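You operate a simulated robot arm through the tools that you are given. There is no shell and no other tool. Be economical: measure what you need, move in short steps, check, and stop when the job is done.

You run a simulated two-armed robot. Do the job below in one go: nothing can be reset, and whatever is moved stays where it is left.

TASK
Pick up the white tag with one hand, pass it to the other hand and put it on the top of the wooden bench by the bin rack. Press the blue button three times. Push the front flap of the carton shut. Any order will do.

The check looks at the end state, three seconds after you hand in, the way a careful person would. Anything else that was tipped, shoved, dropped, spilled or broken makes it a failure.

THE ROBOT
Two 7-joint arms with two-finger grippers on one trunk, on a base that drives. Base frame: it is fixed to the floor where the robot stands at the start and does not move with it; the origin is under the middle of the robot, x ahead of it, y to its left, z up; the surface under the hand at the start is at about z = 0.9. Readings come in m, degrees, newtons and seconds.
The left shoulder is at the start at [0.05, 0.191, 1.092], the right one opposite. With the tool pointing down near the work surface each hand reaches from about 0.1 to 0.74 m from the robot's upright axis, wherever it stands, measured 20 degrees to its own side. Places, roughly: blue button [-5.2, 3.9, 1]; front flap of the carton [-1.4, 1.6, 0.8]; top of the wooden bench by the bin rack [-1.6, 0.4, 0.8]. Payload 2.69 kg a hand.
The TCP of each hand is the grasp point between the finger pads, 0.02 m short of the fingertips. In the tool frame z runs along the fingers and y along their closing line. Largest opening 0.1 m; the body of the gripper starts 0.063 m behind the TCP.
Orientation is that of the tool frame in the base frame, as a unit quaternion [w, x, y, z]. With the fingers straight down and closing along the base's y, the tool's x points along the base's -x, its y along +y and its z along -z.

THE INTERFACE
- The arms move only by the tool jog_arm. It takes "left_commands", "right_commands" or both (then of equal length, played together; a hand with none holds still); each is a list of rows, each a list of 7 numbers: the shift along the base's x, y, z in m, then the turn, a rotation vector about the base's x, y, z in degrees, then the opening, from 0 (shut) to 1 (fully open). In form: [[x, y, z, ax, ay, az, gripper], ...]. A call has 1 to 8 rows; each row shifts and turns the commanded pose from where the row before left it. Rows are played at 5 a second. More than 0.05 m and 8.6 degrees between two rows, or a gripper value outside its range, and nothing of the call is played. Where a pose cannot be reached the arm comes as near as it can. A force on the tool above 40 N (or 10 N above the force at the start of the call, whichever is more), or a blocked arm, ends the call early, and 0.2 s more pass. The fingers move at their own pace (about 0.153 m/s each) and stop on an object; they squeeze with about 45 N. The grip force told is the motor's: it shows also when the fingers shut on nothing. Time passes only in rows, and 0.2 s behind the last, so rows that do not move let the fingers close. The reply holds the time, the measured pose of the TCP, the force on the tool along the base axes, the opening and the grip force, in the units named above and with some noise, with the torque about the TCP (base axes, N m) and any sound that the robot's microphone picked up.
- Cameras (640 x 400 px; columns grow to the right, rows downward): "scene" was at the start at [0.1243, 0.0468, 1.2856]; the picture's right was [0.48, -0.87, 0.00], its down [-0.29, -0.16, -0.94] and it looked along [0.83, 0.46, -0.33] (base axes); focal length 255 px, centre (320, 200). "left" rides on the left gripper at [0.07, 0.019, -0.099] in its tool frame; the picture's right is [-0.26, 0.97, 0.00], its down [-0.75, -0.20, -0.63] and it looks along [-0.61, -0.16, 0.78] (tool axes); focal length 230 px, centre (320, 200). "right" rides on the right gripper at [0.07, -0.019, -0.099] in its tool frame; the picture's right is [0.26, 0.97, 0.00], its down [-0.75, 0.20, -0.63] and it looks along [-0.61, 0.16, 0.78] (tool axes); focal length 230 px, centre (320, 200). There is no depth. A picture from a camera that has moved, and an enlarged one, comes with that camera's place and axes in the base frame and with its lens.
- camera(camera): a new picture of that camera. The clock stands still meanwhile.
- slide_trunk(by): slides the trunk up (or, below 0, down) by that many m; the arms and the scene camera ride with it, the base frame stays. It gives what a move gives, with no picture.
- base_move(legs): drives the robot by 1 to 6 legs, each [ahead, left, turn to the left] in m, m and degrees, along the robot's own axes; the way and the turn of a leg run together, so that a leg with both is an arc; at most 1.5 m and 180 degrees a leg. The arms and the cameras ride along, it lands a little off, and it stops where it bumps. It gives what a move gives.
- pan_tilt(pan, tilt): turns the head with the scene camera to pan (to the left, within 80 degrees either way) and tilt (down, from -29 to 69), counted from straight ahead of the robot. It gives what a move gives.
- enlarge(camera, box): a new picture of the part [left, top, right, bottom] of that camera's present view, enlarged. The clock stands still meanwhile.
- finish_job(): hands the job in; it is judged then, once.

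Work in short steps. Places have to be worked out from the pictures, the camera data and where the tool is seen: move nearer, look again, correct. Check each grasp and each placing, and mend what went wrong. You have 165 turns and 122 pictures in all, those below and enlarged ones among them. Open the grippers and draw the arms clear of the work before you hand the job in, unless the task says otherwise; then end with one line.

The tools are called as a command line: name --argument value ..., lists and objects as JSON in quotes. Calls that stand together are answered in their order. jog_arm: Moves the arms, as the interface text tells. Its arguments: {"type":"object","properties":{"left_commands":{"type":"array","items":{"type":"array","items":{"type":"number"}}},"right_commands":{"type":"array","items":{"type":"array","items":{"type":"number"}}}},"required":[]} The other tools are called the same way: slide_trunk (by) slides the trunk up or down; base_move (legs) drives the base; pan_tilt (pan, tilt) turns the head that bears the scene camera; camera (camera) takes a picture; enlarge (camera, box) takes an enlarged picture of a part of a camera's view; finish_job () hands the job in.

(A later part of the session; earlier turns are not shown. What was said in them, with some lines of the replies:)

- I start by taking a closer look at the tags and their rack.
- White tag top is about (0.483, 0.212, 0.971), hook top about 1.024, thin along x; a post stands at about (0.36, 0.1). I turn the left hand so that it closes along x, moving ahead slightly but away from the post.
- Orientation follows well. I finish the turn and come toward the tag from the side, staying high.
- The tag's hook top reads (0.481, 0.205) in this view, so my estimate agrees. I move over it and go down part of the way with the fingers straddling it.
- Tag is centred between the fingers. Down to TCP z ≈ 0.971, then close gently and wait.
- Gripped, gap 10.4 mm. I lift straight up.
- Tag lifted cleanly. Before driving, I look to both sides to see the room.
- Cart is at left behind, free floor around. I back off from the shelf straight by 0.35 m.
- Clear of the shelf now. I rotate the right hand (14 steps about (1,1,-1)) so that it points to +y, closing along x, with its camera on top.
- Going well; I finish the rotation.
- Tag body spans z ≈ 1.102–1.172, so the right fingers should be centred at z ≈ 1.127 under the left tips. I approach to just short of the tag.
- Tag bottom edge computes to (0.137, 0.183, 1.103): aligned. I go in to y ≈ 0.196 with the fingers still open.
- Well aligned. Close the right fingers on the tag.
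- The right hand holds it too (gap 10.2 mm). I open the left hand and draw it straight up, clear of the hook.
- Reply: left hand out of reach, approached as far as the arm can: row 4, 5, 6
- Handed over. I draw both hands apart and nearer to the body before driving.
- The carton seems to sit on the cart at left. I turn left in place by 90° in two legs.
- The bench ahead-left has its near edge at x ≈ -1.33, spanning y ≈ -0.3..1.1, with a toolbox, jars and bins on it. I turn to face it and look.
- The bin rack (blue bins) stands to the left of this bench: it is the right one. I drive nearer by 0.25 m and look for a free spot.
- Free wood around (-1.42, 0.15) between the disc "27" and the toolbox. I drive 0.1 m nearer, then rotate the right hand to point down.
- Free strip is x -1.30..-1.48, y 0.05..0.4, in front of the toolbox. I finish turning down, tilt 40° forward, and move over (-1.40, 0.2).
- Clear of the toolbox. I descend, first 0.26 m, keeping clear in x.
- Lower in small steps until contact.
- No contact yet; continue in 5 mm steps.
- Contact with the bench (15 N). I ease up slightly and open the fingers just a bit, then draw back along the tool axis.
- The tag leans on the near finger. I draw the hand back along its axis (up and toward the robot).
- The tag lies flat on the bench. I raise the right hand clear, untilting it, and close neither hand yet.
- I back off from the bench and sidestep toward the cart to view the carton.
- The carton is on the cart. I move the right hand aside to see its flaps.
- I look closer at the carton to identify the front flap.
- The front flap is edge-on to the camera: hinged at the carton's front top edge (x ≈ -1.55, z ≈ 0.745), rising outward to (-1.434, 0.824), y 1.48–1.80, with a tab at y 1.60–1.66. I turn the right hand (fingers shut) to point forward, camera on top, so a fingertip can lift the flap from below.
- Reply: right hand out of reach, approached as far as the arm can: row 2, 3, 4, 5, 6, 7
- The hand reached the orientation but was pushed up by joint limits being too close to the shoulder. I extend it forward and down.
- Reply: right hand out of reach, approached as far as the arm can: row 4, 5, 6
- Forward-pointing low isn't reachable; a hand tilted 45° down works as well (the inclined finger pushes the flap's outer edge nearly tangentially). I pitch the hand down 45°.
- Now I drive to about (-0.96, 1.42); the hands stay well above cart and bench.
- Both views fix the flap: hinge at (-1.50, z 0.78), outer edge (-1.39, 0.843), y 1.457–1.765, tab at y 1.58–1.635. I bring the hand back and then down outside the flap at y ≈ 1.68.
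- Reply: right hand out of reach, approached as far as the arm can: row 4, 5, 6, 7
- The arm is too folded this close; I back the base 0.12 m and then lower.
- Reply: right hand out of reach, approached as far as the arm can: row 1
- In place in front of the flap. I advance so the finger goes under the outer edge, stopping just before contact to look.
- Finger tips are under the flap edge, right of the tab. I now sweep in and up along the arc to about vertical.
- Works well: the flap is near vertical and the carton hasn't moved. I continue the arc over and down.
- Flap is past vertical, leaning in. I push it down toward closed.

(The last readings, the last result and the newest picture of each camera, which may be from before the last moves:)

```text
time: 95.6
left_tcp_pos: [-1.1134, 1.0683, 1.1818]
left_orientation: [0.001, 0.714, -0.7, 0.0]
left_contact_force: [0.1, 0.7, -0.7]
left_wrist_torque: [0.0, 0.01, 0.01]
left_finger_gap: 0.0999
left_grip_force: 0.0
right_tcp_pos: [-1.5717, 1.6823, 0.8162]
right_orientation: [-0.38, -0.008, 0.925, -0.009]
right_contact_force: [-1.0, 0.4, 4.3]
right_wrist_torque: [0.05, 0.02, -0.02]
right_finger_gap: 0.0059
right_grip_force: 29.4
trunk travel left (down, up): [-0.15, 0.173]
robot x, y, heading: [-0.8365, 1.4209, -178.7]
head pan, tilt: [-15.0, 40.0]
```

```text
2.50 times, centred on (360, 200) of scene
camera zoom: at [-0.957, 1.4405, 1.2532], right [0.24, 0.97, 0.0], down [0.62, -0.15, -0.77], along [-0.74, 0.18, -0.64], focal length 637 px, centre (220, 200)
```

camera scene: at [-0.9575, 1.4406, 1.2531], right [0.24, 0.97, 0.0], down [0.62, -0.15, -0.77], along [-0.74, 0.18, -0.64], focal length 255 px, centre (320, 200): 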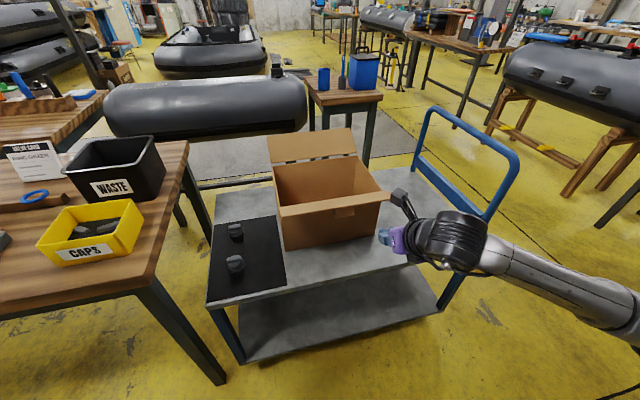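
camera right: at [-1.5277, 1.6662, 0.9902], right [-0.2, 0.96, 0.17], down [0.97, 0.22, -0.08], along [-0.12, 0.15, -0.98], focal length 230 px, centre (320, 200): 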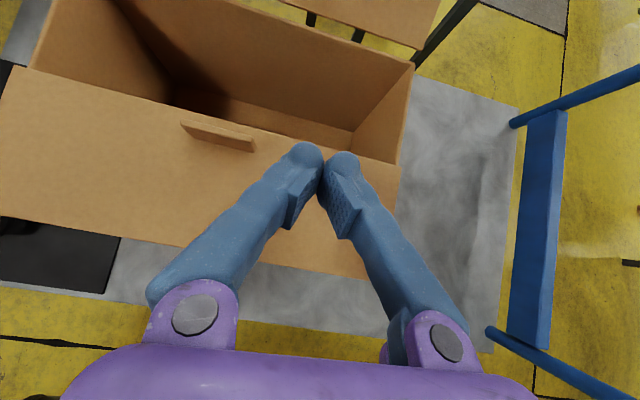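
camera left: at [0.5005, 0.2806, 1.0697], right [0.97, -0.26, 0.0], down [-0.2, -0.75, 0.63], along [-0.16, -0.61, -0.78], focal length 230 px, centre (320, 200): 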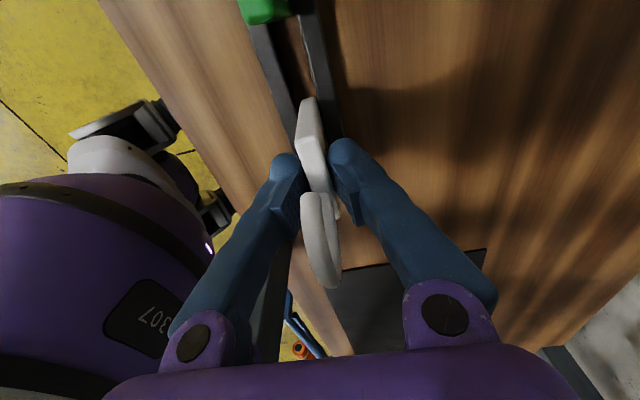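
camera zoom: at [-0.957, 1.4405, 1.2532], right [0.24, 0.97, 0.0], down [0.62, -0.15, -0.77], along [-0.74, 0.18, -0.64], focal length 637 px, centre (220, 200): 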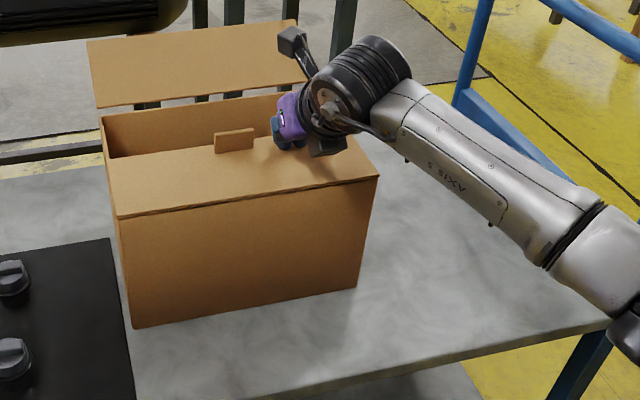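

Contact at 4 N: the flap is down. I lift off and check.

jog_arm --right_commands '[[0, 0, 0.02, 0, 0, 0, 0], [0.01, 0, 0.04, 0, 0, 0, 0], [0.02, 0, 0.04, 0, 0, 0, 0], [0.03, 0, 0.03, 0, 0, 0, 0], [0.03, 0.03, 0.03, 0, 0, 0, 0], [0.03, 0.03, 0.03, 0, 0, 0, 0]]'

enlarge --camera "scene" --box '[240, 120, 480, 280]'

camera --camera "right"

```text
refused: row 5 steps farther than a row can; nothing moved
```

```text
2.50 times, centred on (360, 200) of scene
camera zoom: at [-0.957, 1.4405, 1.2532], right [0.24, 0.97, 0.0], down [0.62, -0.15, -0.77], along [-0.74, 0.18, -0.64], focal length 637 px, centre (220, 200)
```

zoom: 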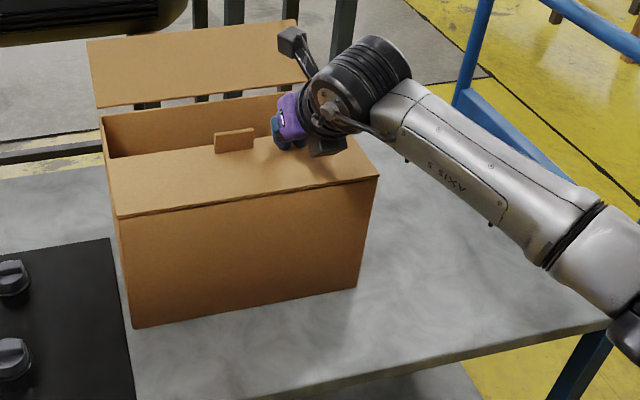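

```text
61 pictures are left
camera right: at [-1.5516, 1.6666, 0.9348], right [-0.2, 0.96, 0.17], down [0.97, 0.22, -0.08], along [-0.12, 0.15, -0.98], focal length 230 px, centre (320, 200)
```

right: 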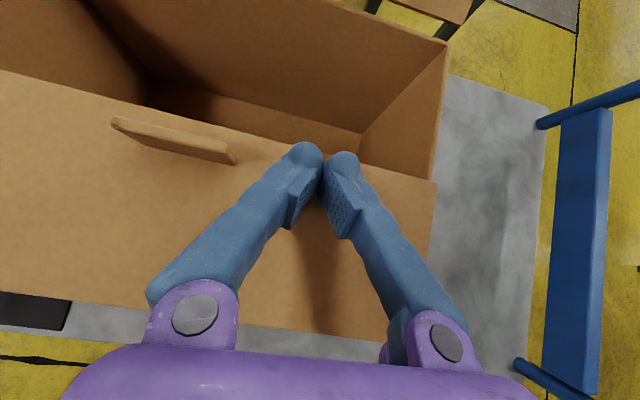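

One row was too long; repeat the retreat with shorter steps.

jog_arm --right_commands '[[0, 0, 0.02, 0, 0, 0, 0], [0, 0, 0.04, 0, 0, 0, 0], [0.02, 0, 0.04, 0, 0, 0, 0], [0.03, 0, 0.03, 0, 0, 0, 0], [0.02, 0.02, 0.03, 0, 0, 0, 0], [0.02, 0.02, 0.03, 0, 0, 0, 0], [0.02, 0.03, 0.02, 0, 0, 0, 0]]'

enlarge --camera "scene" --box '[240, 120, 480, 280]'

camera --camera "right"

```text
time: 97.2
left_tcp_pos: [-1.1129, 1.0691, 1.1812]
left_orientation: [0.0, 0.714, -0.7, 0.0]
left_contact_force: [-0.5, -0.7, 0.6]
left_wrist_torque: [-0.02, 0.01, 0.01]
left_finger_gap: 0.0999
left_grip_force: 0.0
right_tcp_pos: [-1.4588, 1.755, 1.0272]
right_orientation: [-0.379, -0.007, 0.925, -0.008]
right_contact_force: [0.2, 0.5, 0.2]
right_wrist_torque: [0.01, -0.04, -0.01]
right_finger_gap: 0.0001
right_grip_force: 29.9
trunk travel left (down, up): [-0.15, 0.173]
robot x, y, heading: [-0.8402, 1.4202, -178.9]
head pan, tilt: [-15.0, 40.0]
```

```text
2.50 times, centred on (360, 200) of scene
camera zoom: at [-0.9571, 1.4412, 1.2531], right [0.24, 0.97, 0.0], down [0.62, -0.15, -0.77], along [-0.74, 0.18, -0.64], focal length 637 px, centre (220, 200)
```

zoom: 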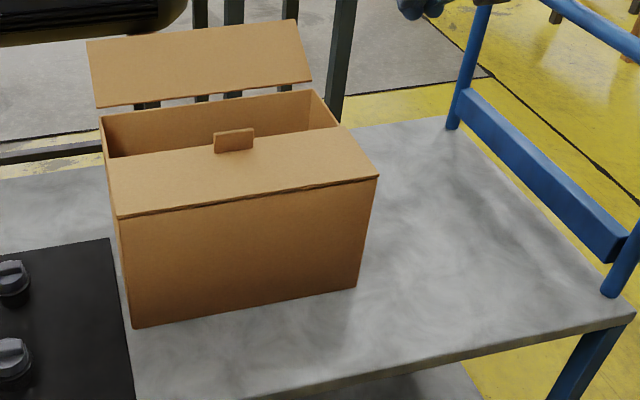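

```text
59 pictures are left
camera right: at [-1.439, 1.7383, 1.1457], right [-0.2, 0.96, 0.17], down [0.97, 0.22, -0.08], along [-0.12, 0.15, -0.98], focal length 230 px, centre (320, 200)
```

right: 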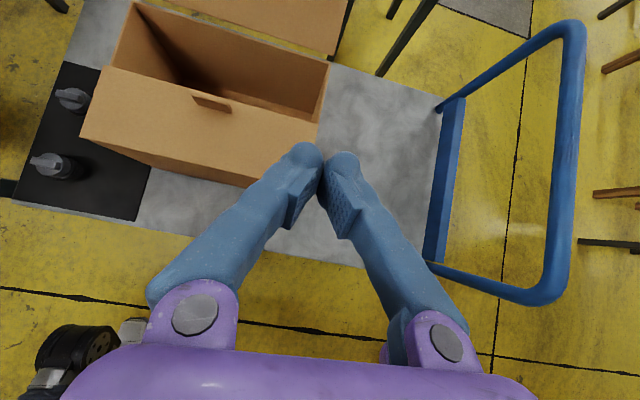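

The flap lies level and flush with the carton's walls. Next the blue button; I look toward it (bearing 30° to the right).

pan_tilt --pan -30 --tilt 8

camera --camera "scene"

enlarge --camera "scene" --box '[200, 120, 440, 270]'

```text
time: 98.2
left_tcp_pos: [-1.1139, 1.0688, 1.181]
left_orientation: [0.0, 0.714, -0.701, 0.0]
left_contact_force: [0.3, -0.2, 0.5]
left_wrist_torque: [-0.01, 0.02, 0.0]
left_finger_gap: 0.1001
left_grip_force: 0.0
right_tcp_pos: [-1.46, 1.7538, 1.0254]
right_orientation: [-0.379, -0.007, 0.925, -0.008]
right_contact_force: [-0.9, 0.4, -0.1]
right_wrist_torque: [-0.01, -0.02, 0.02]
right_finger_gap: 0.0
right_grip_force: 29.9
trunk travel left (down, up): [-0.15, 0.173]
robot x, y, heading: [-0.8375, 1.4168, -178.7]
head pan, tilt: [-30.0, 8.0]
```

```text
58 pictures are left
camera scene: at [-0.9562, 1.4649, 1.3039], right [0.48, 0.88, 0.0], down [0.12, -0.07, -0.99], along [-0.87, 0.48, -0.14], focal length 255 px, centre (320, 200)
```

scene: 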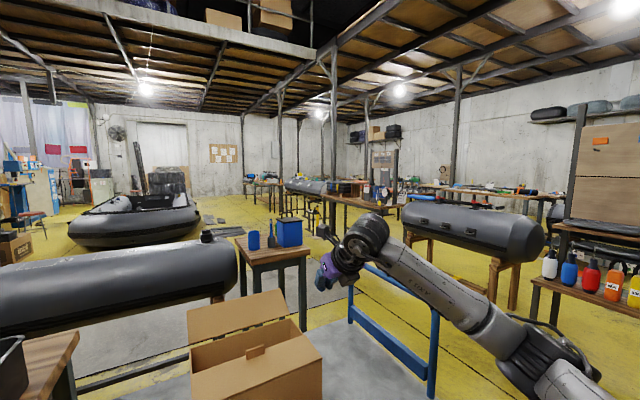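

```text
2.67 times, centred on (320, 195) of scene
camera zoom: at [-0.9562, 1.4649, 1.3039], right [0.48, 0.88, 0.0], down [0.12, -0.07, -0.99], along [-0.87, 0.48, -0.14], focal length 680 px, centre (320, 213)
```

zoom: 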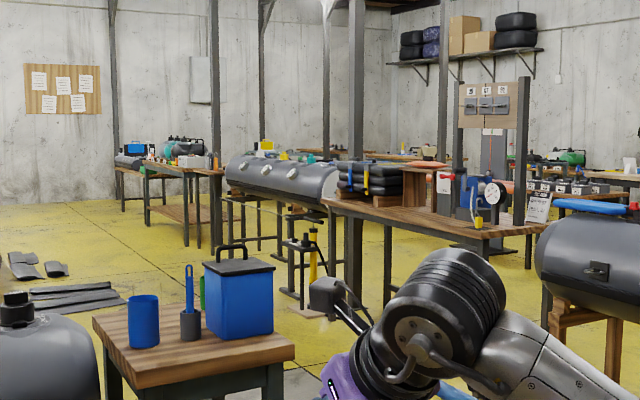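

I first back away from the cart and draw the right arm in, then look further right for a route.

jog_arm --right_commands '[[0.03, -0.01, 0.02, 0, 0, 0, 0], [0.03, -0.02, 0.02, 0, 0, 0, 0], [0.03, -0.02, 0.02, 0, 0, 0, 0], [0.03, -0.02, 0.02, 0, 0, 0, 0], [0.02, -0.02, 0.02, 0, 0, 0, 0]]'

base_move --legs '[[-0.2, 0, 0], [0, -1.2, 0]]'

pan_tilt --pan -20 --tilt 12

camera --camera "scene"

```text
time: 99.4
left_tcp_pos: [-1.1136, 1.0681, 1.1807]
left_orientation: [-0.001, 0.714, -0.7, -0.001]
left_contact_force: [0.0, 0.0, 0.1]
left_wrist_torque: [0.02, -0.02, -0.01]
left_finger_gap: 0.1
left_grip_force: 0.1
right_tcp_pos: [-1.321, 1.6627, 1.1249]
right_orientation: [-0.379, -0.008, 0.925, -0.008]
right_contact_force: [0.8, -0.6, -0.4]
right_wrist_torque: [0.01, 0.04, -0.01]
right_finger_gap: 0.0001
right_grip_force: 30.1
trunk travel left (down, up): [-0.15, 0.173]
robot x, y, heading: [-0.8393, 1.4174, -178.6]
head pan, tilt: [-30.0, 8.0]
```

```text
time: 111.2
left_tcp_pos: [-0.9349, 2.2519, 1.182]
left_orientation: [0.001, 0.708, -0.706, 0.001]
left_contact_force: [-0.3, -0.5, 0.1]
left_wrist_torque: [0.03, 0.0, 0.01]
left_finger_gap: 0.1
left_grip_force: 0.0
right_tcp_pos: [-1.1326, 2.8493, 1.1246]
right_orientation: [-0.379, 0.001, 0.925, -0.005]
right_contact_force: [0.1, -0.2, -0.4]
right_wrist_torque: [-0.03, 0.01, 0.03]
right_finger_gap: 0.0
right_grip_force: 30.1
trunk travel left (down, up): [-0.15, 0.173]
robot x, y, heading: [-0.6545, 2.5975, -179.5]
head pan, tilt: [-30.0, 8.0]
```

```text
time: 111.9
left_tcp_pos: [-0.9351, 2.2537, 1.1813]
left_orientation: [-0.001, 0.708, -0.706, 0.0]
left_contact_force: [0.0, -0.5, -0.5]
left_wrist_torque: [0.0, -0.02, 0.01]
left_finger_gap: 0.1
left_grip_force: 0.1
right_tcp_pos: [-1.1341, 2.8491, 1.1241]
right_orientation: [-0.38, 0.001, 0.925, -0.005]
right_contact_force: [-0.4, -0.2, 1.4]
right_wrist_torque: [0.03, 0.0, 0.0]
right_finger_gap: 0.0
right_grip_force: 29.7
trunk travel left (down, up): [-0.15, 0.173]
robot x, y, heading: [-0.6505, 2.5999, -179.8]
head pan, tilt: [-20.0, 12.0]
```

```text
56 pictures are left
camera scene: at [-0.7778, 2.6321, 1.2975], right [0.34, 0.94, 0.0], down [0.2, -0.07, -0.98], along [-0.92, 0.33, -0.21], focal length 255 px, centre (320, 200)
```

scene: 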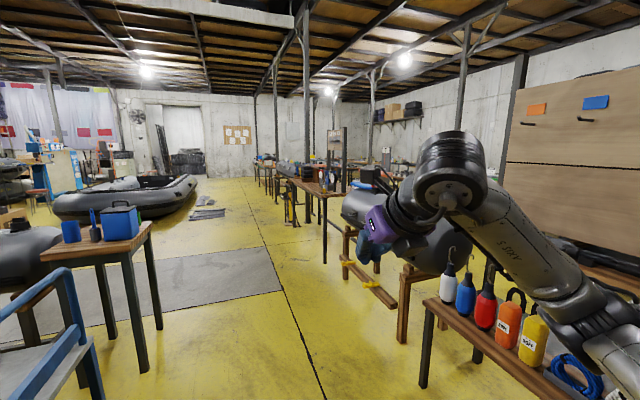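

There's an aisle ahead. I enlarge the area where the button should be, about column 303.

enlarge --camera "scene" --box '[240, 120, 400, 220]'

```text
4.00 times, centred on (320, 170) of scene
camera zoom: at [-0.7778, 2.6321, 1.2975], right [0.34, 0.94, 0.0], down [0.2, -0.07, -0.98], along [-0.92, 0.33, -0.21], focal length 1020 px, centre (320, 320)
```

zoom: 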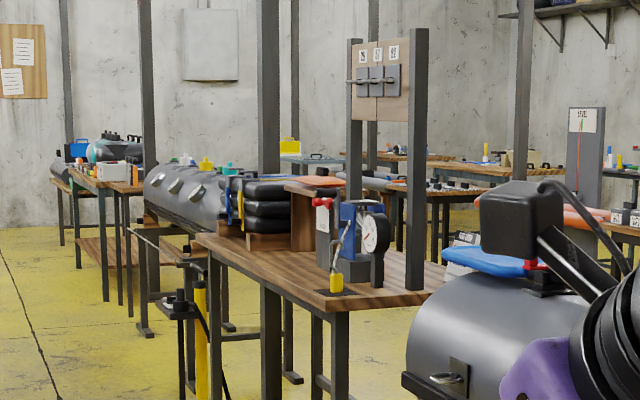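

Aisle runs y ≈ 2.15..3.3. I go ahead 1.5 m, slightly to the right, and look again.

base_move --legs '[[1.5, -0.1, 0]]'

pan_tilt --pan -10 --tilt 15

camera --camera "scene"

enlarge --camera "scene" --box '[260, 80, 480, 220]'

```text
refused: leg 1 is longer than a leg can be; nothing moved
```

```text
time: 112.6
left_tcp_pos: [-0.9343, 2.2542, 1.1819]
left_orientation: [0.0, 0.708, -0.706, 0.0]
left_contact_force: [-0.3, 0.5, 0.7]
left_wrist_torque: [-0.02, 0.0, 0.03]
left_finger_gap: 0.1001
left_grip_force: 0.1
right_tcp_pos: [-1.1325, 2.8508, 1.1232]
right_orientation: [-0.379, 0.0, 0.925, -0.006]
right_contact_force: [-0.1, -0.6, 0.2]
right_wrist_torque: [-0.03, -0.01, 0.01]
right_finger_gap: 0.0
right_grip_force: 29.7
trunk travel left (down, up): [-0.15, 0.173]
robot x, y, heading: [-0.6529, 2.5989, -179.9]
head pan, tilt: [-10.0, 15.0]
```

```text
54 pictures are left
camera scene: at [-0.7822, 2.6164, 1.2926], right [0.17, 0.99, 0.0], down [0.25, -0.04, -0.97], along [-0.95, 0.17, -0.26], focal length 255 px, centre (320, 200)
```

scene: 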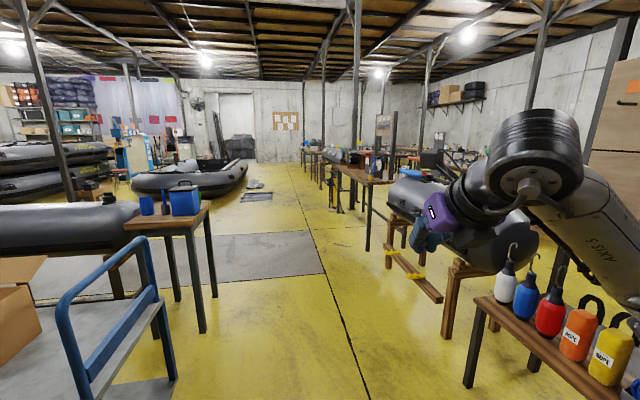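

```text
2.86 times, centred on (370, 150) of scene
camera zoom: at [-0.7822, 2.6164, 1.2926], right [0.17, 0.99, 0.0], down [0.25, -0.04, -0.97], along [-0.95, 0.17, -0.26], focal length 728 px, centre (177, 343)
```

zoom: 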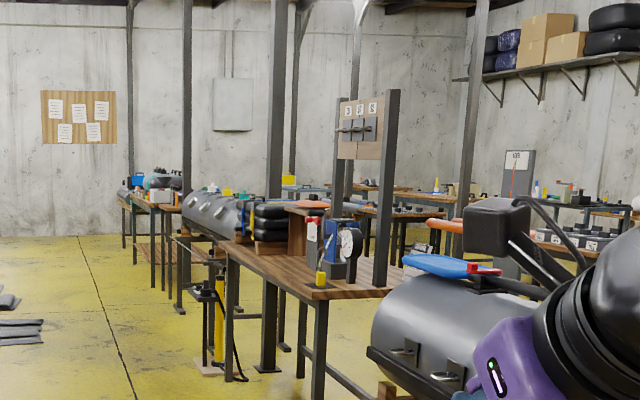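

I repeat with a shorter leg.

base_move --legs '[[1.4, -0.1, 0]]'

pan_tilt --pan -25 --tilt 12

camera --camera "scene"

enlarge --camera "scene" --box '[200, 110, 400, 240]'

```text
time: 119.6
left_tcp_pos: [-2.3219, 2.3298, 1.181]
left_orientation: [0.0, 0.714, -0.7, 0.0]
left_contact_force: [-0.3, 1.0, 0.6]
left_wrist_torque: [0.0, -0.02, -0.03]
left_finger_gap: 0.1002
left_grip_force: 0.0
right_tcp_pos: [-2.531, 2.9238, 1.1239]
right_orientation: [-0.38, -0.009, 0.925, -0.009]
right_contact_force: [-0.1, -0.1, -0.7]
right_wrist_torque: [0.02, 0.02, -0.01]
right_finger_gap: 0.0001
right_grip_force: 29.7
trunk travel left (down, up): [-0.15, 0.173]
robot x, y, heading: [-2.0462, 2.6796, -179.1]
head pan, tilt: [-10.0, 15.0]
```

```text
time: 120.3
left_tcp_pos: [-2.3205, 2.3299, 1.1799]
left_orientation: [0.0, 0.715, -0.7, 0.0]
left_contact_force: [0.5, 0.6, -0.9]
left_wrist_torque: [0.0, 0.0, -0.03]
left_finger_gap: 0.0998
left_grip_force: 0.1
right_tcp_pos: [-2.5297, 2.9236, 1.1243]
right_orientation: [-0.379, -0.008, 0.925, -0.008]
right_contact_force: [0.5, 0.7, 0.5]
right_wrist_torque: [0.02, -0.01, 0.02]
right_finger_gap: 0.0001
right_grip_force: 29.1
trunk travel left (down, up): [-0.15, 0.173]
robot x, y, heading: [-2.0443, 2.6816, -178.6]
head pan, tilt: [-25.0, 12.0]
```

```text
52 pictures are left
camera scene: at [-2.168, 2.7196, 1.2975], right [0.4, 0.92, 0.0], down [0.19, -0.08, -0.98], along [-0.9, 0.39, -0.21], focal length 255 px, centre (320, 200)
```

scene: 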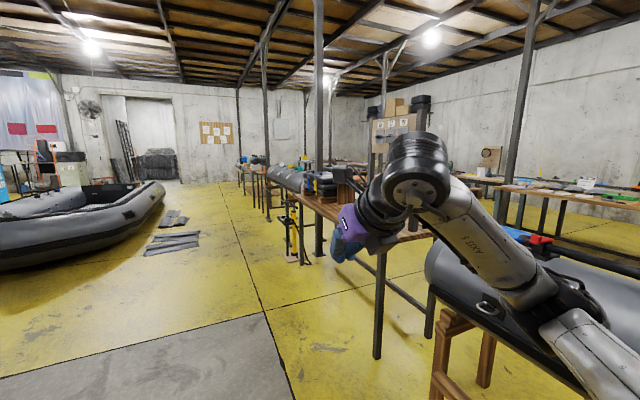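

```text
3.08 times, centred on (300, 175) of scene
camera zoom: at [-2.168, 2.7196, 1.2975], right [0.4, 0.92, 0.0], down [0.19, -0.08, -0.98], along [-0.9, 0.39, -0.21], focal length 784 px, centre (382, 277)
```

zoom: 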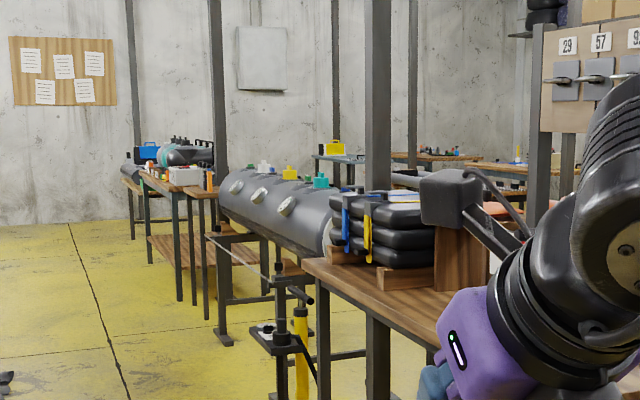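

The button's place is still 3 m ahead, right. I drive on 1.3 m along the aisle and look.

base_move --legs '[[1.3, 0.1, 0]]'

pan_tilt --pan -30 --tilt 12

camera --camera "scene"

```text
time: 126.9
left_tcp_pos: [-3.6229, 2.2065, 1.1824]
left_orientation: [-0.001, 0.714, -0.7, 0.0]
left_contact_force: [0.4, 0.2, -0.4]
left_wrist_torque: [0.0, 0.02, 0.0]
left_finger_gap: 0.1001
left_grip_force: 0.1
right_tcp_pos: [-3.831, 2.8009, 1.1243]
right_orientation: [-0.38, -0.006, 0.925, -0.007]
right_contact_force: [-0.3, -1.0, -0.5]
right_wrist_torque: [0.0, 0.03, 0.01]
right_finger_gap: 0.0
right_grip_force: 29.7
trunk travel left (down, up): [-0.15, 0.173]
robot x, y, heading: [-3.3476, 2.5572, -179.1]
head pan, tilt: [-25.0, 12.0]
```

```text
time: 127.6
left_tcp_pos: [-3.6233, 2.2071, 1.1813]
left_orientation: [-0.001, 0.714, -0.7, 0.0]
left_contact_force: [0.8, 0.6, 0.2]
left_wrist_torque: [0.03, 0.0, -0.02]
left_finger_gap: 0.0999
left_grip_force: 0.1
right_tcp_pos: [-3.8305, 2.8004, 1.1254]
right_orientation: [-0.379, -0.007, 0.925, -0.008]
right_contact_force: [-1.0, -0.3, 0.0]
right_wrist_torque: [0.02, -0.03, 0.01]
right_finger_gap: 0.0
right_grip_force: 29.5
trunk travel left (down, up): [-0.15, 0.173]
robot x, y, heading: [-3.3452, 2.5571, -179.2]
head pan, tilt: [-30.0, 12.0]
```

```text
50 pictures are left
camera scene: at [-3.4655, 2.6036, 1.2975], right [0.48, 0.88, 0.0], down [0.18, -0.1, -0.98], along [-0.86, 0.47, -0.21], focal length 255 px, centre (320, 200)
```

scene: 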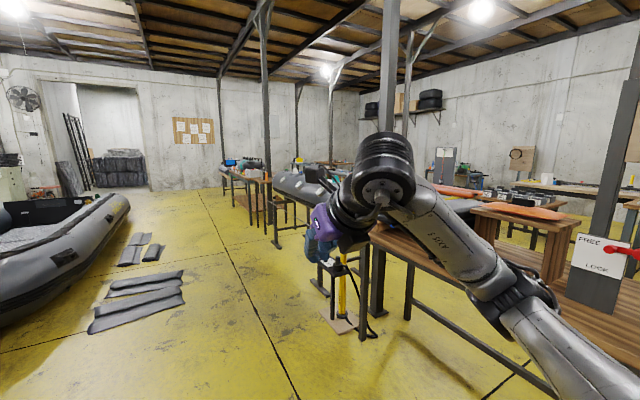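

The right arm blocks the view. I turn right 35° to face the button's place.

base_move --legs '[[0.3, 0, 0], [0, 0, -35]]'

pan_tilt --pan 5 --tilt 15

camera --camera "scene"

enlarge --camera "scene" --box '[200, 100, 440, 250]'

```text
time: 131.2
left_tcp_pos: [-4.0668, 2.4221, 1.1814]
left_orientation: [0.0, -0.471, 0.882, 0.0]
left_contact_force: [1.1, -0.3, 0.4]
left_wrist_torque: [-0.02, -0.01, 0.03]
left_finger_gap: 0.0996
left_grip_force: 0.0
right_tcp_pos: [-3.8976, 3.0275, 1.1238]
right_orientation: [-0.365, 0.27, 0.885, 0.105]
right_contact_force: [0.2, -0.3, -0.1]
right_wrist_torque: [-0.02, 0.0, -0.03]
right_finger_gap: 0.0
right_grip_force: 29.5
trunk travel left (down, up): [-0.15, 0.173]
robot x, y, heading: [-3.6407, 2.5503, 146.2]
head pan, tilt: [-30.0, 12.0]
```

```text
time: 132.3
left_tcp_pos: [-4.0672, 2.4222, 1.1816]
left_orientation: [0.0, -0.47, 0.883, 0.001]
left_contact_force: [0.4, 0.4, 0.5]
left_wrist_torque: [0.02, -0.03, 0.02]
left_finger_gap: 0.0997
left_grip_force: 0.1
right_tcp_pos: [-3.8981, 3.0275, 1.1238]
right_orientation: [-0.364, 0.27, 0.885, 0.106]
right_contact_force: [0.0, 0.4, 0.2]
right_wrist_torque: [0.02, 0.01, -0.03]
right_finger_gap: 0.0
right_grip_force: 29.3
trunk travel left (down, up): [-0.15, 0.173]
robot x, y, heading: [-3.6441, 2.5486, 146.3]
head pan, tilt: [5.0, 15.0]
```

```text
49 pictures are left
camera scene: at [-3.752, 2.6205, 1.2926], right [0.48, 0.88, 0.0], down [0.23, -0.12, -0.97], along [-0.85, 0.47, -0.26], focal length 255 px, centre (320, 200)
```

scene: 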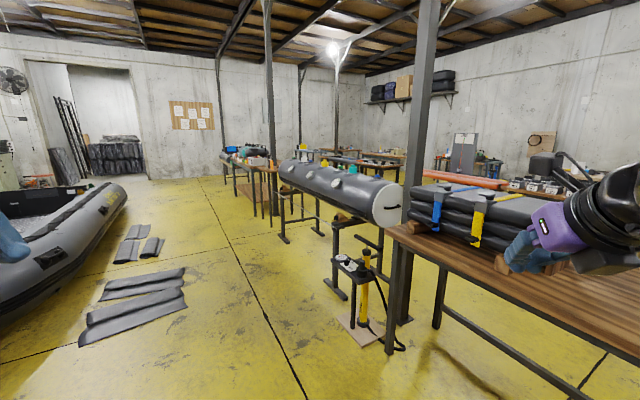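

```text
2.67 times, centred on (320, 175) of scene
camera zoom: at [-3.752, 2.6205, 1.2926], right [0.48, 0.88, 0.0], down [0.23, -0.12, -0.97], along [-0.85, 0.47, -0.26], focal length 680 px, centre (320, 267)
```

zoom: 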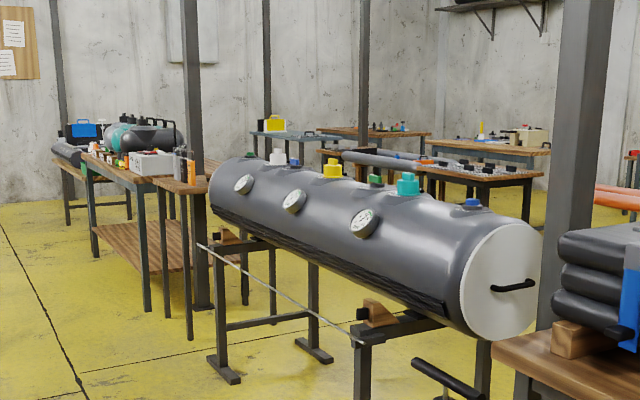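

The blue button is on the top near end of the grey tank, about (-5.07, 3.80, 1.0); it's pressed from above. I raise the right hand a bit and drive to about (-5.1, 2.8), staying clear of the mats on the floor (x < -5.6) and the pump at (-4.87, 3.57).

jog_arm --right_commands '[[0, 0, 0.03, 0, 0, 0, 0], [0, 0, 0.03, 0, 0, 0, 0], [0, 0, 0.03, 0, 0, 0, 0]]'

base_move --legs '[[0.68, 0.3, 0], [0.68, 0.3, 0], [0, 0, -46]]'

pan_tilt --pan 0 --tilt 25

camera --camera "scene"

```text
time: 133.1
left_tcp_pos: [-4.0663, 2.4208, 1.1819]
left_orientation: [0.0, -0.471, 0.882, 0.0]
left_contact_force: [-0.1, -1.1, -0.3]
left_wrist_torque: [0.01, 0.0, 0.03]
left_finger_gap: 0.0998
left_grip_force: 0.1
right_tcp_pos: [-3.8972, 3.0269, 1.2152]
right_orientation: [-0.365, 0.27, 0.885, 0.106]
right_contact_force: [-0.9, 0.0, 0.2]
right_wrist_torque: [0.01, 0.03, -0.01]
right_finger_gap: 0.0001
right_grip_force: 29.3
trunk travel left (down, up): [-0.15, 0.173]
robot x, y, heading: [-3.6415, 2.5498, 146.6]
head pan, tilt: [5.0, 15.0]
```

```text
time: 142.8
left_tcp_pos: [-5.5023, 3.0074, 1.1802]
left_orientation: [0.0, -0.102, 0.995, 0.0]
left_contact_force: [-0.3, -0.3, 1.4]
left_wrist_torque: [-0.01, 0.04, 0.03]
left_finger_gap: 0.1001
left_grip_force: 0.1
right_tcp_pos: [-4.9554, 3.3201, 1.2154]
right_orientation: [-0.298, 0.586, 0.716, 0.236]
right_contact_force: [0.8, 0.0, 0.2]
right_wrist_torque: [-0.01, -0.02, -0.01]
right_finger_gap: 0.0001
right_grip_force: 29.8
trunk travel left (down, up): [-0.15, 0.173]
robot x, y, heading: [-5.1087, 2.8041, 101.7]
head pan, tilt: [5.0, 15.0]
```

```text
time: 143.5
left_tcp_pos: [-5.5023, 3.0085, 1.1811]
left_orientation: [0.001, -0.102, 0.995, 0.0]
left_contact_force: [-0.2, -0.2, -1.1]
left_wrist_torque: [0.0, -0.02, 0.0]
left_finger_gap: 0.0997
left_grip_force: 0.1
right_tcp_pos: [-4.9564, 3.3201, 1.2156]
right_orientation: [-0.297, 0.585, 0.716, 0.236]
right_contact_force: [-0.8, 0.0, -0.3]
right_wrist_torque: [-0.02, -0.01, -0.01]
right_finger_gap: 0.0002
right_grip_force: 29.5
trunk travel left (down, up): [-0.15, 0.173]
robot x, y, heading: [-5.1058, 2.8009, 101.7]
head pan, tilt: [0.0, 25.0]
```

```text
47 pictures are left
camera scene: at [-5.1303, 2.9313, 1.2764], right [0.98, 0.2, 0.0], down [0.09, -0.41, -0.91], along [-0.18, 0.89, -0.42], focal length 255 px, centre (320, 200)
```

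scene: 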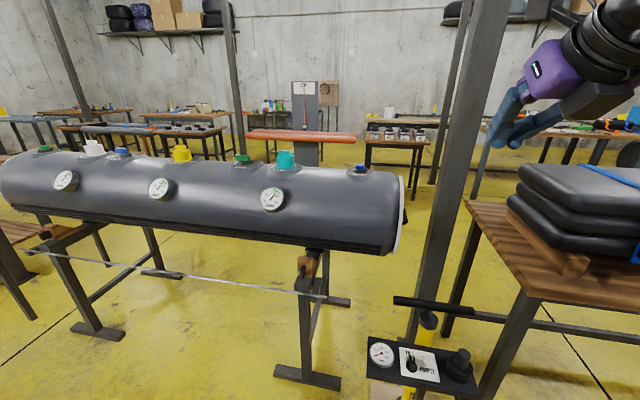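

There are two blue items on the tank; I enlarge to tell buttons from caps.

enlarge --camera "scene" --box '[0, 120, 220, 260]'

enlarge --camera "scene" --box '[220, 120, 420, 250]'

enlarge --camera "scene" --box '[340, 280, 540, 400]'

```text
2.86 times, centred on (110, 190) of scene
camera zoom: at [-5.1303, 2.9313, 1.2764], right [0.98, 0.2, 0.0], down [0.09, -0.41, -0.91], along [-0.18, 0.89, -0.42], focal length 728 px, centre (920, 229)
```

zoom: 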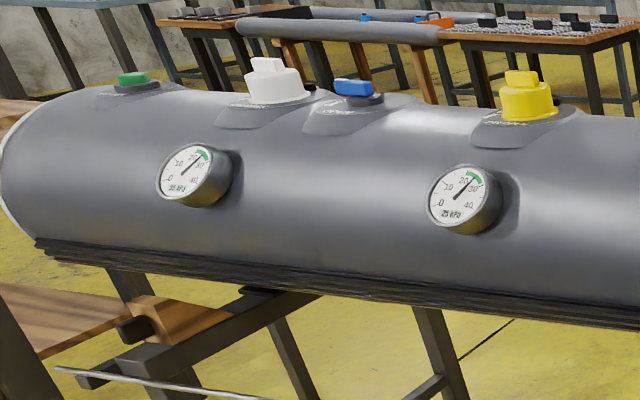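

```text
3.08 times, centred on (320, 185) of scene
camera zoom: at [-5.1303, 2.9313, 1.2764], right [0.98, 0.2, 0.0], down [0.09, -0.41, -0.91], along [-0.18, 0.89, -0.42], focal length 784 px, centre (320, 246)
```

zoom: 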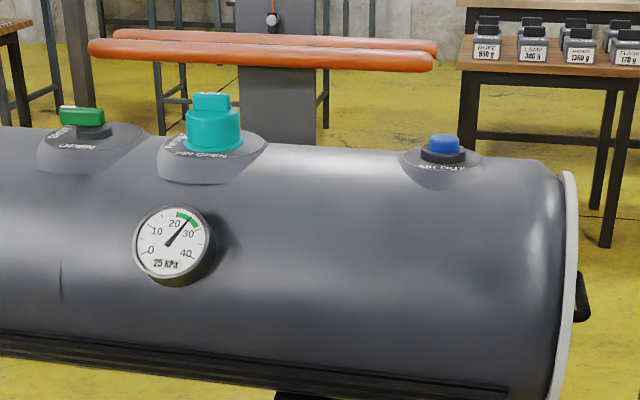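

```text
3.20 times, centred on (440, 340) of scene
camera zoom: at [-5.1303, 2.9313, 1.2764], right [0.98, 0.2, 0.0], down [0.09, -0.41, -0.91], along [-0.18, 0.89, -0.42], focal length 816 px, centre (-64, -248)
```

zoom: 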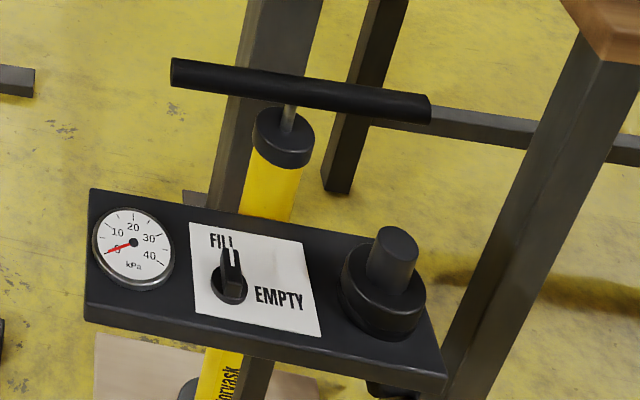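

The right-end blue one is a round push button labelled as such; the other is a turn-lever. Button top ≈ (-5.166, 3.877, 0.985). I square up to heading 90° and drive to about (-5.36, 3.10).

base_move --legs '[[0, 0, -11.7], [0, 0.26, 0], [0.28, 0, 0]]'

pan_tilt --pan -12 --tilt 25

camera --camera "scene"

camera --camera "right"

```text
time: 148.7
left_tcp_pos: [-5.7105, 3.3635, 1.1819]
left_orientation: [-0.001, -0.002, 1.0, -0.001]
left_contact_force: [-1.1, 0.4, 0.0]
left_wrist_torque: [-0.04, 0.0, 0.02]
left_finger_gap: 0.1001
left_grip_force: 0.0
right_tcp_pos: [-5.1119, 3.5626, 1.2155]
right_orientation: [-0.273, 0.653, 0.655, 0.264]
right_contact_force: [-0.4, 0.5, -0.7]
right_wrist_torque: [0.01, 0.02, 0.01]
right_finger_gap: 0.0
right_grip_force: 29.6
trunk travel left (down, up): [-0.15, 0.173]
robot x, y, heading: [-5.3616, 3.0797, 90.5]
head pan, tilt: [0.0, 25.0]
```

```text
time: 149.4
left_tcp_pos: [-5.7101, 3.3638, 1.1812]
left_orientation: [0.0, -0.002, 1.0, 0.001]
left_contact_force: [0.9, -0.4, 0.5]
left_wrist_torque: [-0.03, 0.01, -0.01]
left_finger_gap: 0.0999
left_grip_force: 0.1
right_tcp_pos: [-5.113, 3.5628, 1.2166]
right_orientation: [-0.273, 0.653, 0.655, 0.264]
right_contact_force: [-0.8, 0.0, -0.5]
right_wrist_torque: [-0.01, 0.01, -0.01]
right_finger_gap: 0.0
right_grip_force: 29.9
trunk travel left (down, up): [-0.15, 0.173]
robot x, y, heading: [-5.3666, 3.0821, 90.6]
head pan, tilt: [-12.0, 25.0]
```

```text
43 pictures are left
camera scene: at [-5.3426, 3.2145, 1.2764], right [0.98, -0.2, 0.0], down [-0.09, -0.41, -0.91], along [0.18, 0.89, -0.42], focal length 255 px, centre (320, 200)
```

scene: 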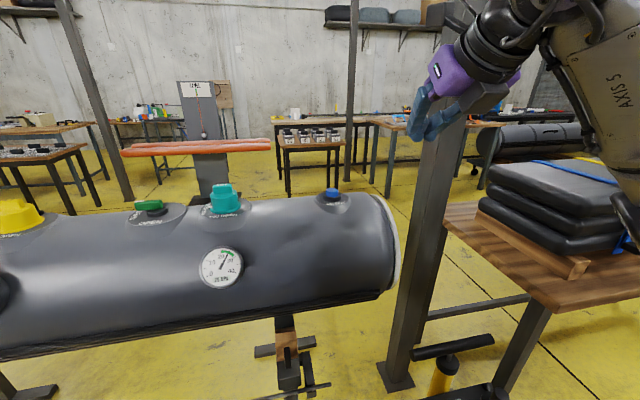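

```text
42 pictures are left
camera right: at [-5.1315, 3.5436, 1.335], right [0.97, 0.19, 0.17], down [0.21, -0.98, -0.08], along [0.15, 0.11, -0.98], focal length 230 px, centre (320, 200)
```

right: 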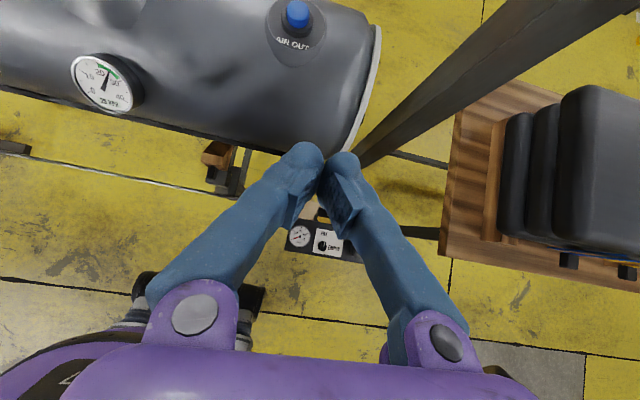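

"AIR OUT" button triangulated at (-5.172, 3.875, 0.985). I move the right hand out above it, stopping about 5 cm over.

jog_arm --right_commands '[[-0.01, 0.045, -0.01, 0, 0, 0, 0], [-0.01, 0.045, -0.01, 0, 0, 0, 0], [-0.01, 0.045, -0.015, 0, 0, 0, 0], [-0.01, 0.045, -0.015, 0, 0, 0, 0], [-0.01, 0.045, -0.015, 0, 0, 0, 0], [-0.009, 0.045, -0.015, 0, 0, 0, 0], [0, 0.037, -0.02, 0, 0, 0, 0], [0, 0, 0, 0, 0, 0, 0]]'

camera --camera "right"

camera --camera "scene"

```text
time: 151.2
left_tcp_pos: [-5.7108, 3.3632, 1.1814]
left_orientation: [0.0, -0.003, 1.0, 0.002]
left_contact_force: [0.3, 0.2, -0.4]
left_wrist_torque: [-0.01, -0.03, 0.01]
left_finger_gap: 0.1001
left_grip_force: 0.1
right_tcp_pos: [-5.1717, 3.8686, 1.1185]
right_orientation: [-0.274, 0.653, 0.655, 0.265]
right_contact_force: [0.4, -0.3, -0.5]
right_wrist_torque: [0.0, 0.01, 0.01]
right_finger_gap: 0.0
right_grip_force: 29.3
trunk travel left (down, up): [-0.15, 0.173]
robot x, y, heading: [-5.3637, 3.0839, 90.1]
head pan, tilt: [-12.0, 25.0]
```

```text
41 pictures are left
camera right: at [-5.1894, 3.8487, 1.2359], right [0.97, 0.19, 0.17], down [0.21, -0.98, -0.08], along [0.15, 0.12, -0.98], focal length 230 px, centre (320, 200)
```

right: 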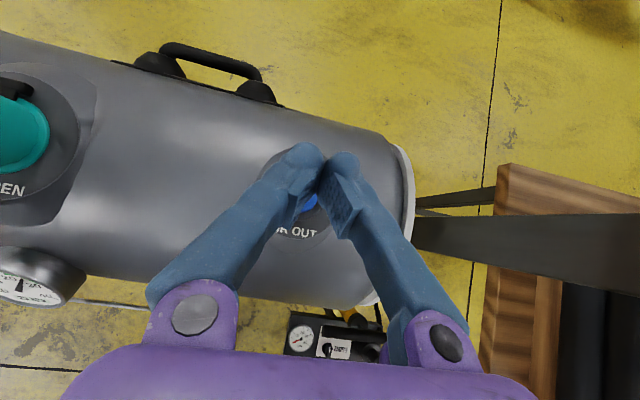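

```text
40 pictures are left
camera scene: at [-5.3423, 3.2142, 1.2764], right [0.98, -0.2, 0.0], down [-0.09, -0.41, -0.91], along [0.18, 0.89, -0.42], focal length 255 px, centre (320, 200)
```

scene: 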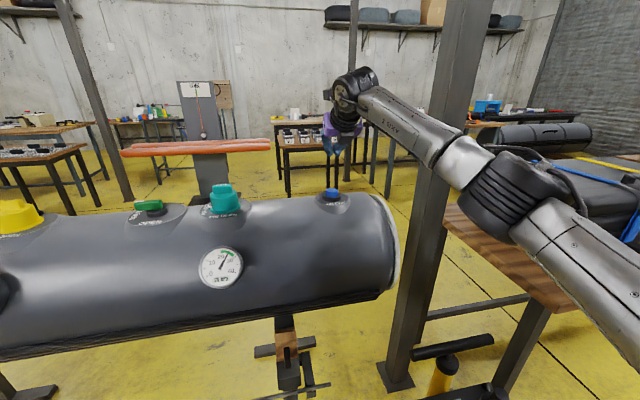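

Finger tips are right above the button. I lower to about 2 cm above and check.

jog_arm --right_commands '[[0.003, 0, -0.03, 0, 0, 0, 0], [0, 0, -0.03, 0, 0, 0, 0], [0, 0, -0.025, 0, 0, 0, 0], [0, 0, 0, 0, 0, 0, 0]]'

enlarge --camera "scene" --box '[260, 110, 420, 230]'

enlarge --camera "right" --box '[220, 120, 420, 260]'

```text
time: 152.2
left_tcp_pos: [-5.7114, 3.3643, 1.1811]
left_orientation: [0.0, -0.003, 1.0, 0.001]
left_contact_force: [0.4, 0.2, -1.4]
left_wrist_torque: [0.03, 0.02, 0.05]
left_finger_gap: 0.0999
left_grip_force: 0.1
right_tcp_pos: [-5.1697, 3.8703, 1.0303]
right_orientation: [-0.273, 0.653, 0.655, 0.265]
right_contact_force: [0.8, -0.2, -0.6]
right_wrist_torque: [-0.02, 0.01, 0.04]
right_finger_gap: 0.0004
right_grip_force: 30.3
trunk travel left (down, up): [-0.15, 0.173]
robot x, y, heading: [-5.3639, 3.081, 90.0]
head pan, tilt: [-12.0, 25.0]
```

```text
3.33 times, centred on (340, 170) of scene
camera zoom: at [-5.3426, 3.2143, 1.2764], right [0.98, -0.2, 0.0], down [-0.09, -0.41, -0.91], along [0.18, 0.89, -0.42], focal length 850 px, centre (253, 300)
```

zoom: 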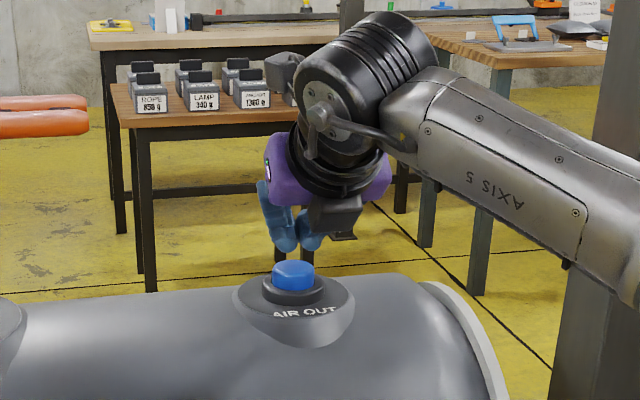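

```text
2.86 times, centred on (320, 190) of right
camera zoom: at [-5.1873, 3.8503, 1.1491], right [0.97, 0.19, 0.17], down [0.21, -0.98, -0.08], along [0.15, 0.11, -0.98], focal length 657 px, centre (320, 229)
```

zoom: 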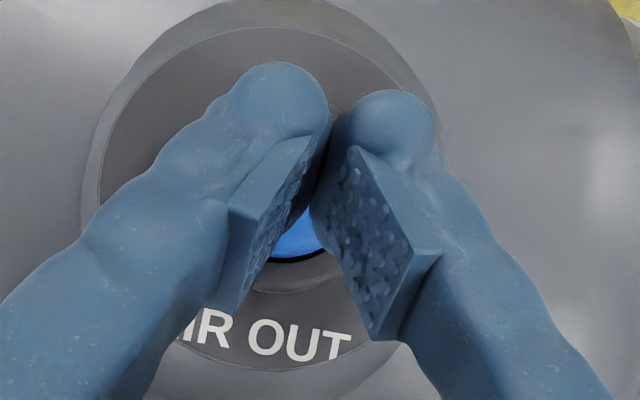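

Aligned above the button. First press: lower in small steps and watch force and sound.

jog_arm --right_commands '[[0, 0, -0.015, 0, 0, 0, 0], [0, 0, -0.006, 0, 0, 0, 0], [0, 0, -0.004, 0, 0, 0, 0], [0, 0, -0.003, 0, 0, 0, 0], [0, 0, 0, 0, 0, 0, 0]]'

```text
time: 153.4
left_tcp_pos: [-5.7119, 3.3631, 1.1811]
left_orientation: [0.0, -0.004, 1.0, 0.001]
left_contact_force: [-0.1, -0.5, 0.2]
left_wrist_torque: [0.0, 0.02, -0.01]
left_finger_gap: 0.1001
left_grip_force: 0.0
right_tcp_pos: [-5.1702, 3.8698, 1.0034]
right_orientation: [-0.274, 0.653, 0.655, 0.265]
right_contact_force: [-0.6, 2.0, 3.8]
right_wrist_torque: [0.04, 0.03, 0.03]
right_finger_gap: 0.006
right_grip_force: 29.8
trunk travel left (down, up): [-0.15, 0.173]
robot x, y, heading: [-5.3655, 3.0862, 90.4]
head pan, tilt: [-12.0, 25.0]
heard: click
```

A click at 3.8 N: press one. I release fully.

jog_arm --right_commands '[[0, 0, 0.01, 0, 0, 0, 0], [0, 0, 0.01, 0, 0, 0, 0], [0, 0, 0, 0, 0, 0, 0]]'

enlarge --camera "scene" --box '[260, 110, 420, 230]'

```text
time: 154.2
left_tcp_pos: [-5.7102, 3.3648, 1.1816]
left_orientation: [0.0, -0.002, 1.0, 0.0]
left_contact_force: [-0.2, -0.4, 1.1]
left_wrist_torque: [0.01, 0.0, -0.01]
left_finger_gap: 0.1002
left_grip_force: 0.0
right_tcp_pos: [-5.1689, 3.8695, 1.0231]
right_orientation: [-0.272, 0.653, 0.656, 0.263]
right_contact_force: [-0.1, 0.2, 0.1]
right_wrist_torque: [0.01, 0.01, 0.01]
right_finger_gap: 0.0001
right_grip_force: 29.6
trunk travel left (down, up): [-0.15, 0.173]
robot x, y, heading: [-5.3656, 3.0818, 90.2]
head pan, tilt: [-12.0, 25.0]
```

```text
3.33 times, centred on (340, 170) of scene
camera zoom: at [-5.3424, 3.2145, 1.2763], right [0.98, -0.2, 0.0], down [-0.09, -0.41, -0.91], along [0.18, 0.89, -0.42], focal length 850 px, centre (253, 300)
```

zoom: 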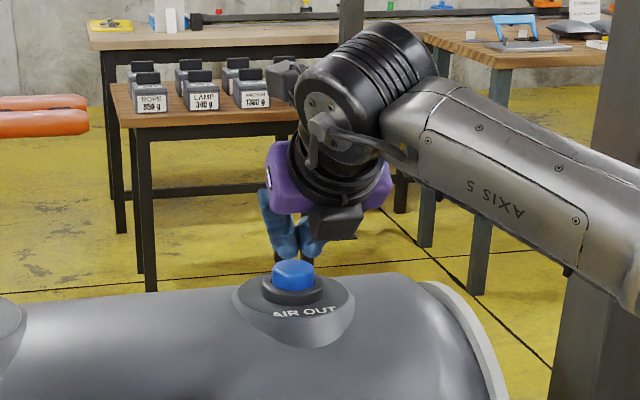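

Released with the button back up. Second press.

jog_arm --right_commands '[[0, 0, -0.012, 0, 0, 0, 0], [0, 0, -0.005, 0, 0, 0, 0], [0, 0, -0.003, 0, 0, 0, 0], [0, 0, 0, 0, 0, 0, 0]]'

jog_arm --right_commands '[[0, 0, 0.01, 0, 0, 0, 0], [0, 0, 0.01, 0, 0, 0, 0], [0, 0, 0, 0, 0, 0, 0]]'

```text
time: 155.2
left_tcp_pos: [-5.7105, 3.3632, 1.1816]
left_orientation: [0.0, -0.003, 1.0, 0.001]
left_contact_force: [-0.5, -0.5, 0.4]
left_wrist_torque: [0.0, -0.01, -0.01]
left_finger_gap: 0.0996
left_grip_force: 0.0
right_tcp_pos: [-5.1681, 3.8704, 1.0046]
right_orientation: [-0.272, 0.654, 0.654, 0.266]
right_contact_force: [1.5, 0.8, 4.6]
right_wrist_torque: [0.02, 0.0, -0.02]
right_finger_gap: 0.0061
right_grip_force: 29.0
trunk travel left (down, up): [-0.15, 0.173]
robot x, y, heading: [-5.3665, 3.0856, 90.2]
head pan, tilt: [-12.0, 25.0]
heard: click
```

```text
time: 156.1
left_tcp_pos: [-5.7102, 3.3633, 1.1821]
left_orientation: [0.0, -0.003, 1.0, 0.0]
left_contact_force: [0.7, 0.2, -0.8]
left_wrist_torque: [0.01, -0.02, 0.01]
left_finger_gap: 0.0997
left_grip_force: 0.1
right_tcp_pos: [-5.1686, 3.8711, 1.0235]
right_orientation: [-0.272, 0.654, 0.655, 0.265]
right_contact_force: [0.5, 1.2, 1.0]
right_wrist_torque: [-0.01, 0.01, 0.01]
right_finger_gap: 0.0003
right_grip_force: 29.5
trunk travel left (down, up): [-0.15, 0.173]
robot x, y, heading: [-5.3631, 3.0857, 90.1]
head pan, tilt: [-12.0, 25.0]
```

Second click heard and released. Third press.

jog_arm --right_commands '[[0, 0, -0.012, 0, 0, 0, 0], [0, 0, -0.005, 0, 0, 0, 0], [0, 0, -0.003, 0, 0, 0, 0], [0, 0, 0, 0, 0, 0, 0]]'

jog_arm --right_commands '[[0, 0, 0.01, 0, 0, 0, 0], [0, 0, 0.03, 0, 0, 0, 0], [0, 0, 0.04, 0, 0, 0, 0], [0, -0.02, 0.04, 0, 0, 0, 0], [0, -0.03, 0.03, 0, 0, 0, 0]]'

camera --camera "scene"

```text
time: 157.1
left_tcp_pos: [-5.7114, 3.3622, 1.1819]
left_orientation: [0.001, -0.002, 1.0, 0.001]
left_contact_force: [0.0, 0.5, 0.2]
left_wrist_torque: [0.01, 0.0, 0.0]
left_finger_gap: 0.0999
left_grip_force: 0.2
right_tcp_pos: [-5.1697, 3.869, 1.0025]
right_orientation: [-0.273, 0.653, 0.654, 0.265]
right_contact_force: [1.0, 1.6, 3.9]
right_wrist_torque: [0.06, 0.02, -0.04]
right_finger_gap: 0.0062
right_grip_force: 29.6
trunk travel left (down, up): [-0.15, 0.173]
robot x, y, heading: [-5.3626, 3.082, 90.2]
head pan, tilt: [-12.0, 25.0]
heard: click
```

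```text
time: 158.2
left_tcp_pos: [-5.7101, 3.3621, 1.1812]
left_orientation: [0.0, -0.003, 1.0, 0.001]
left_contact_force: [-0.5, 0.7, -0.8]
left_wrist_torque: [0.0, -0.03, 0.01]
left_finger_gap: 0.1002
left_grip_force: 0.2
right_tcp_pos: [-5.1692, 3.8187, 1.1533]
right_orientation: [-0.273, 0.653, 0.655, 0.264]
right_contact_force: [-0.2, 0.6, 0.6]
right_wrist_torque: [-0.01, 0.01, 0.02]
right_finger_gap: 0.0
right_grip_force: 29.0
trunk travel left (down, up): [-0.15, 0.173]
robot x, y, heading: [-5.3629, 3.08, 90.3]
head pan, tilt: [-12.0, 25.0]
```

```text
36 pictures are left
camera scene: at [-5.3423, 3.2138, 1.2764], right [0.98, -0.2, 0.0], down [-0.09, -0.41, -0.91], along [0.18, 0.89, -0.42], focal length 255 px, centre (320, 200)
```

scene: 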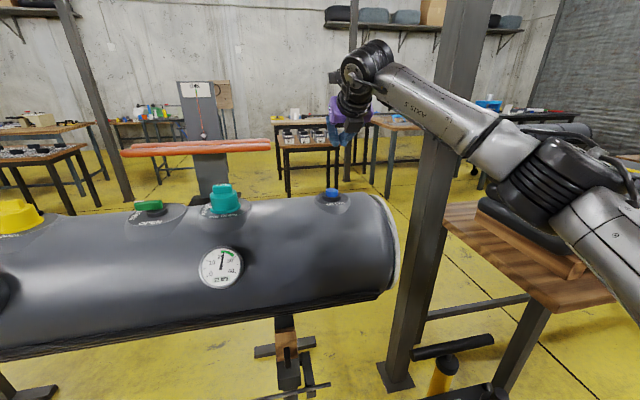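

Three clicks in all. I draw the right hand back, open it, and back off.

jog_arm --right_commands '[[0.01, -0.04, 0.02, 0, 0, 0, 0.2], [0.01, -0.04, 0.02, 0, 0, 0, 0.5], [0.01, -0.045, 0.01, 0, 0, 0, 0.8], [0.01, -0.045, 0.01, 0, 0, 0, 1], [0.01, -0.045, 0, 0, 0, 0, 1], [0.009, -0.04, 0, 0, 0, 0, 1]]'

base_move --legs '[[-0.3, 0, 0]]'

camera --camera "scene"

```text
time: 159.7
left_tcp_pos: [-5.7109, 3.3626, 1.1803]
left_orientation: [-0.001, -0.003, 1.0, 0.002]
left_contact_force: [0.1, -0.9, 0.3]
left_wrist_torque: [0.02, 0.01, 0.01]
left_finger_gap: 0.0999
left_grip_force: 0.1
right_tcp_pos: [-5.1101, 3.5638, 1.213]
right_orientation: [-0.273, 0.654, 0.655, 0.264]
right_contact_force: [0.3, 0.3, 0.4]
right_wrist_torque: [0.0, 0.03, -0.01]
right_finger_gap: 0.0998
right_grip_force: 0.2
trunk travel left (down, up): [-0.15, 0.173]
robot x, y, heading: [-5.3657, 3.0822, 90.1]
head pan, tilt: [-12.0, 25.0]
```

```text
time: 161.7
left_tcp_pos: [-5.7094, 3.0582, 1.1819]
left_orientation: [0.0, -0.005, 1.0, 0.0]
left_contact_force: [0.4, 0.7, 0.0]
left_wrist_torque: [0.04, 0.02, -0.03]
left_finger_gap: 0.1
left_grip_force: 0.0
right_tcp_pos: [-5.1087, 3.2618, 1.2113]
right_orientation: [-0.273, 0.652, 0.656, 0.264]
right_contact_force: [0.3, -0.2, 0.5]
right_wrist_torque: [0.02, 0.04, -0.01]
right_finger_gap: 0.0999
right_grip_force: 0.1
trunk travel left (down, up): [-0.15, 0.173]
robot x, y, heading: [-5.3634, 2.7768, 90.7]
head pan, tilt: [-12.0, 25.0]
```

```text
35 pictures are left
camera scene: at [-5.3409, 2.9103, 1.2765], right [0.98, -0.2, 0.0], down [-0.08, -0.41, -0.91], along [0.18, 0.89, -0.42], focal length 255 px, centre (320, 200)
```

scene: 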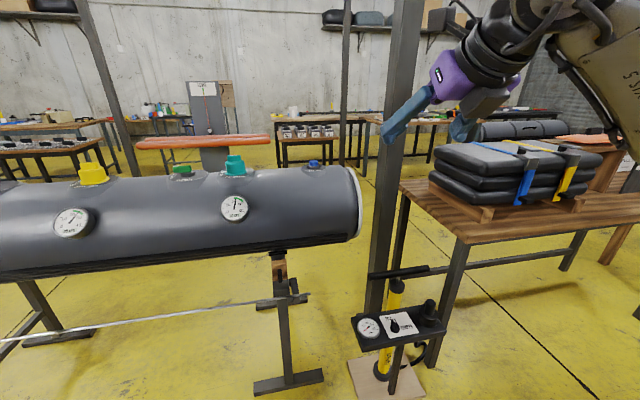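

All three parts are done: the tag lies flat on the bench, the flap was level when I last looked, the button clicked three times, and both hands are open and clear.

finish_job

```text
The job is handed in.
```

The job is handed in and all three parts are done: I passed the white tag from the left hand to the right and laid it flat on the bench by the bin rack. I pushed the carton's front flap shut; it was level when I left it, and I did not look at it again before handing in. I pressed the blue "AIR OUT" button three times, with a click heard each time.
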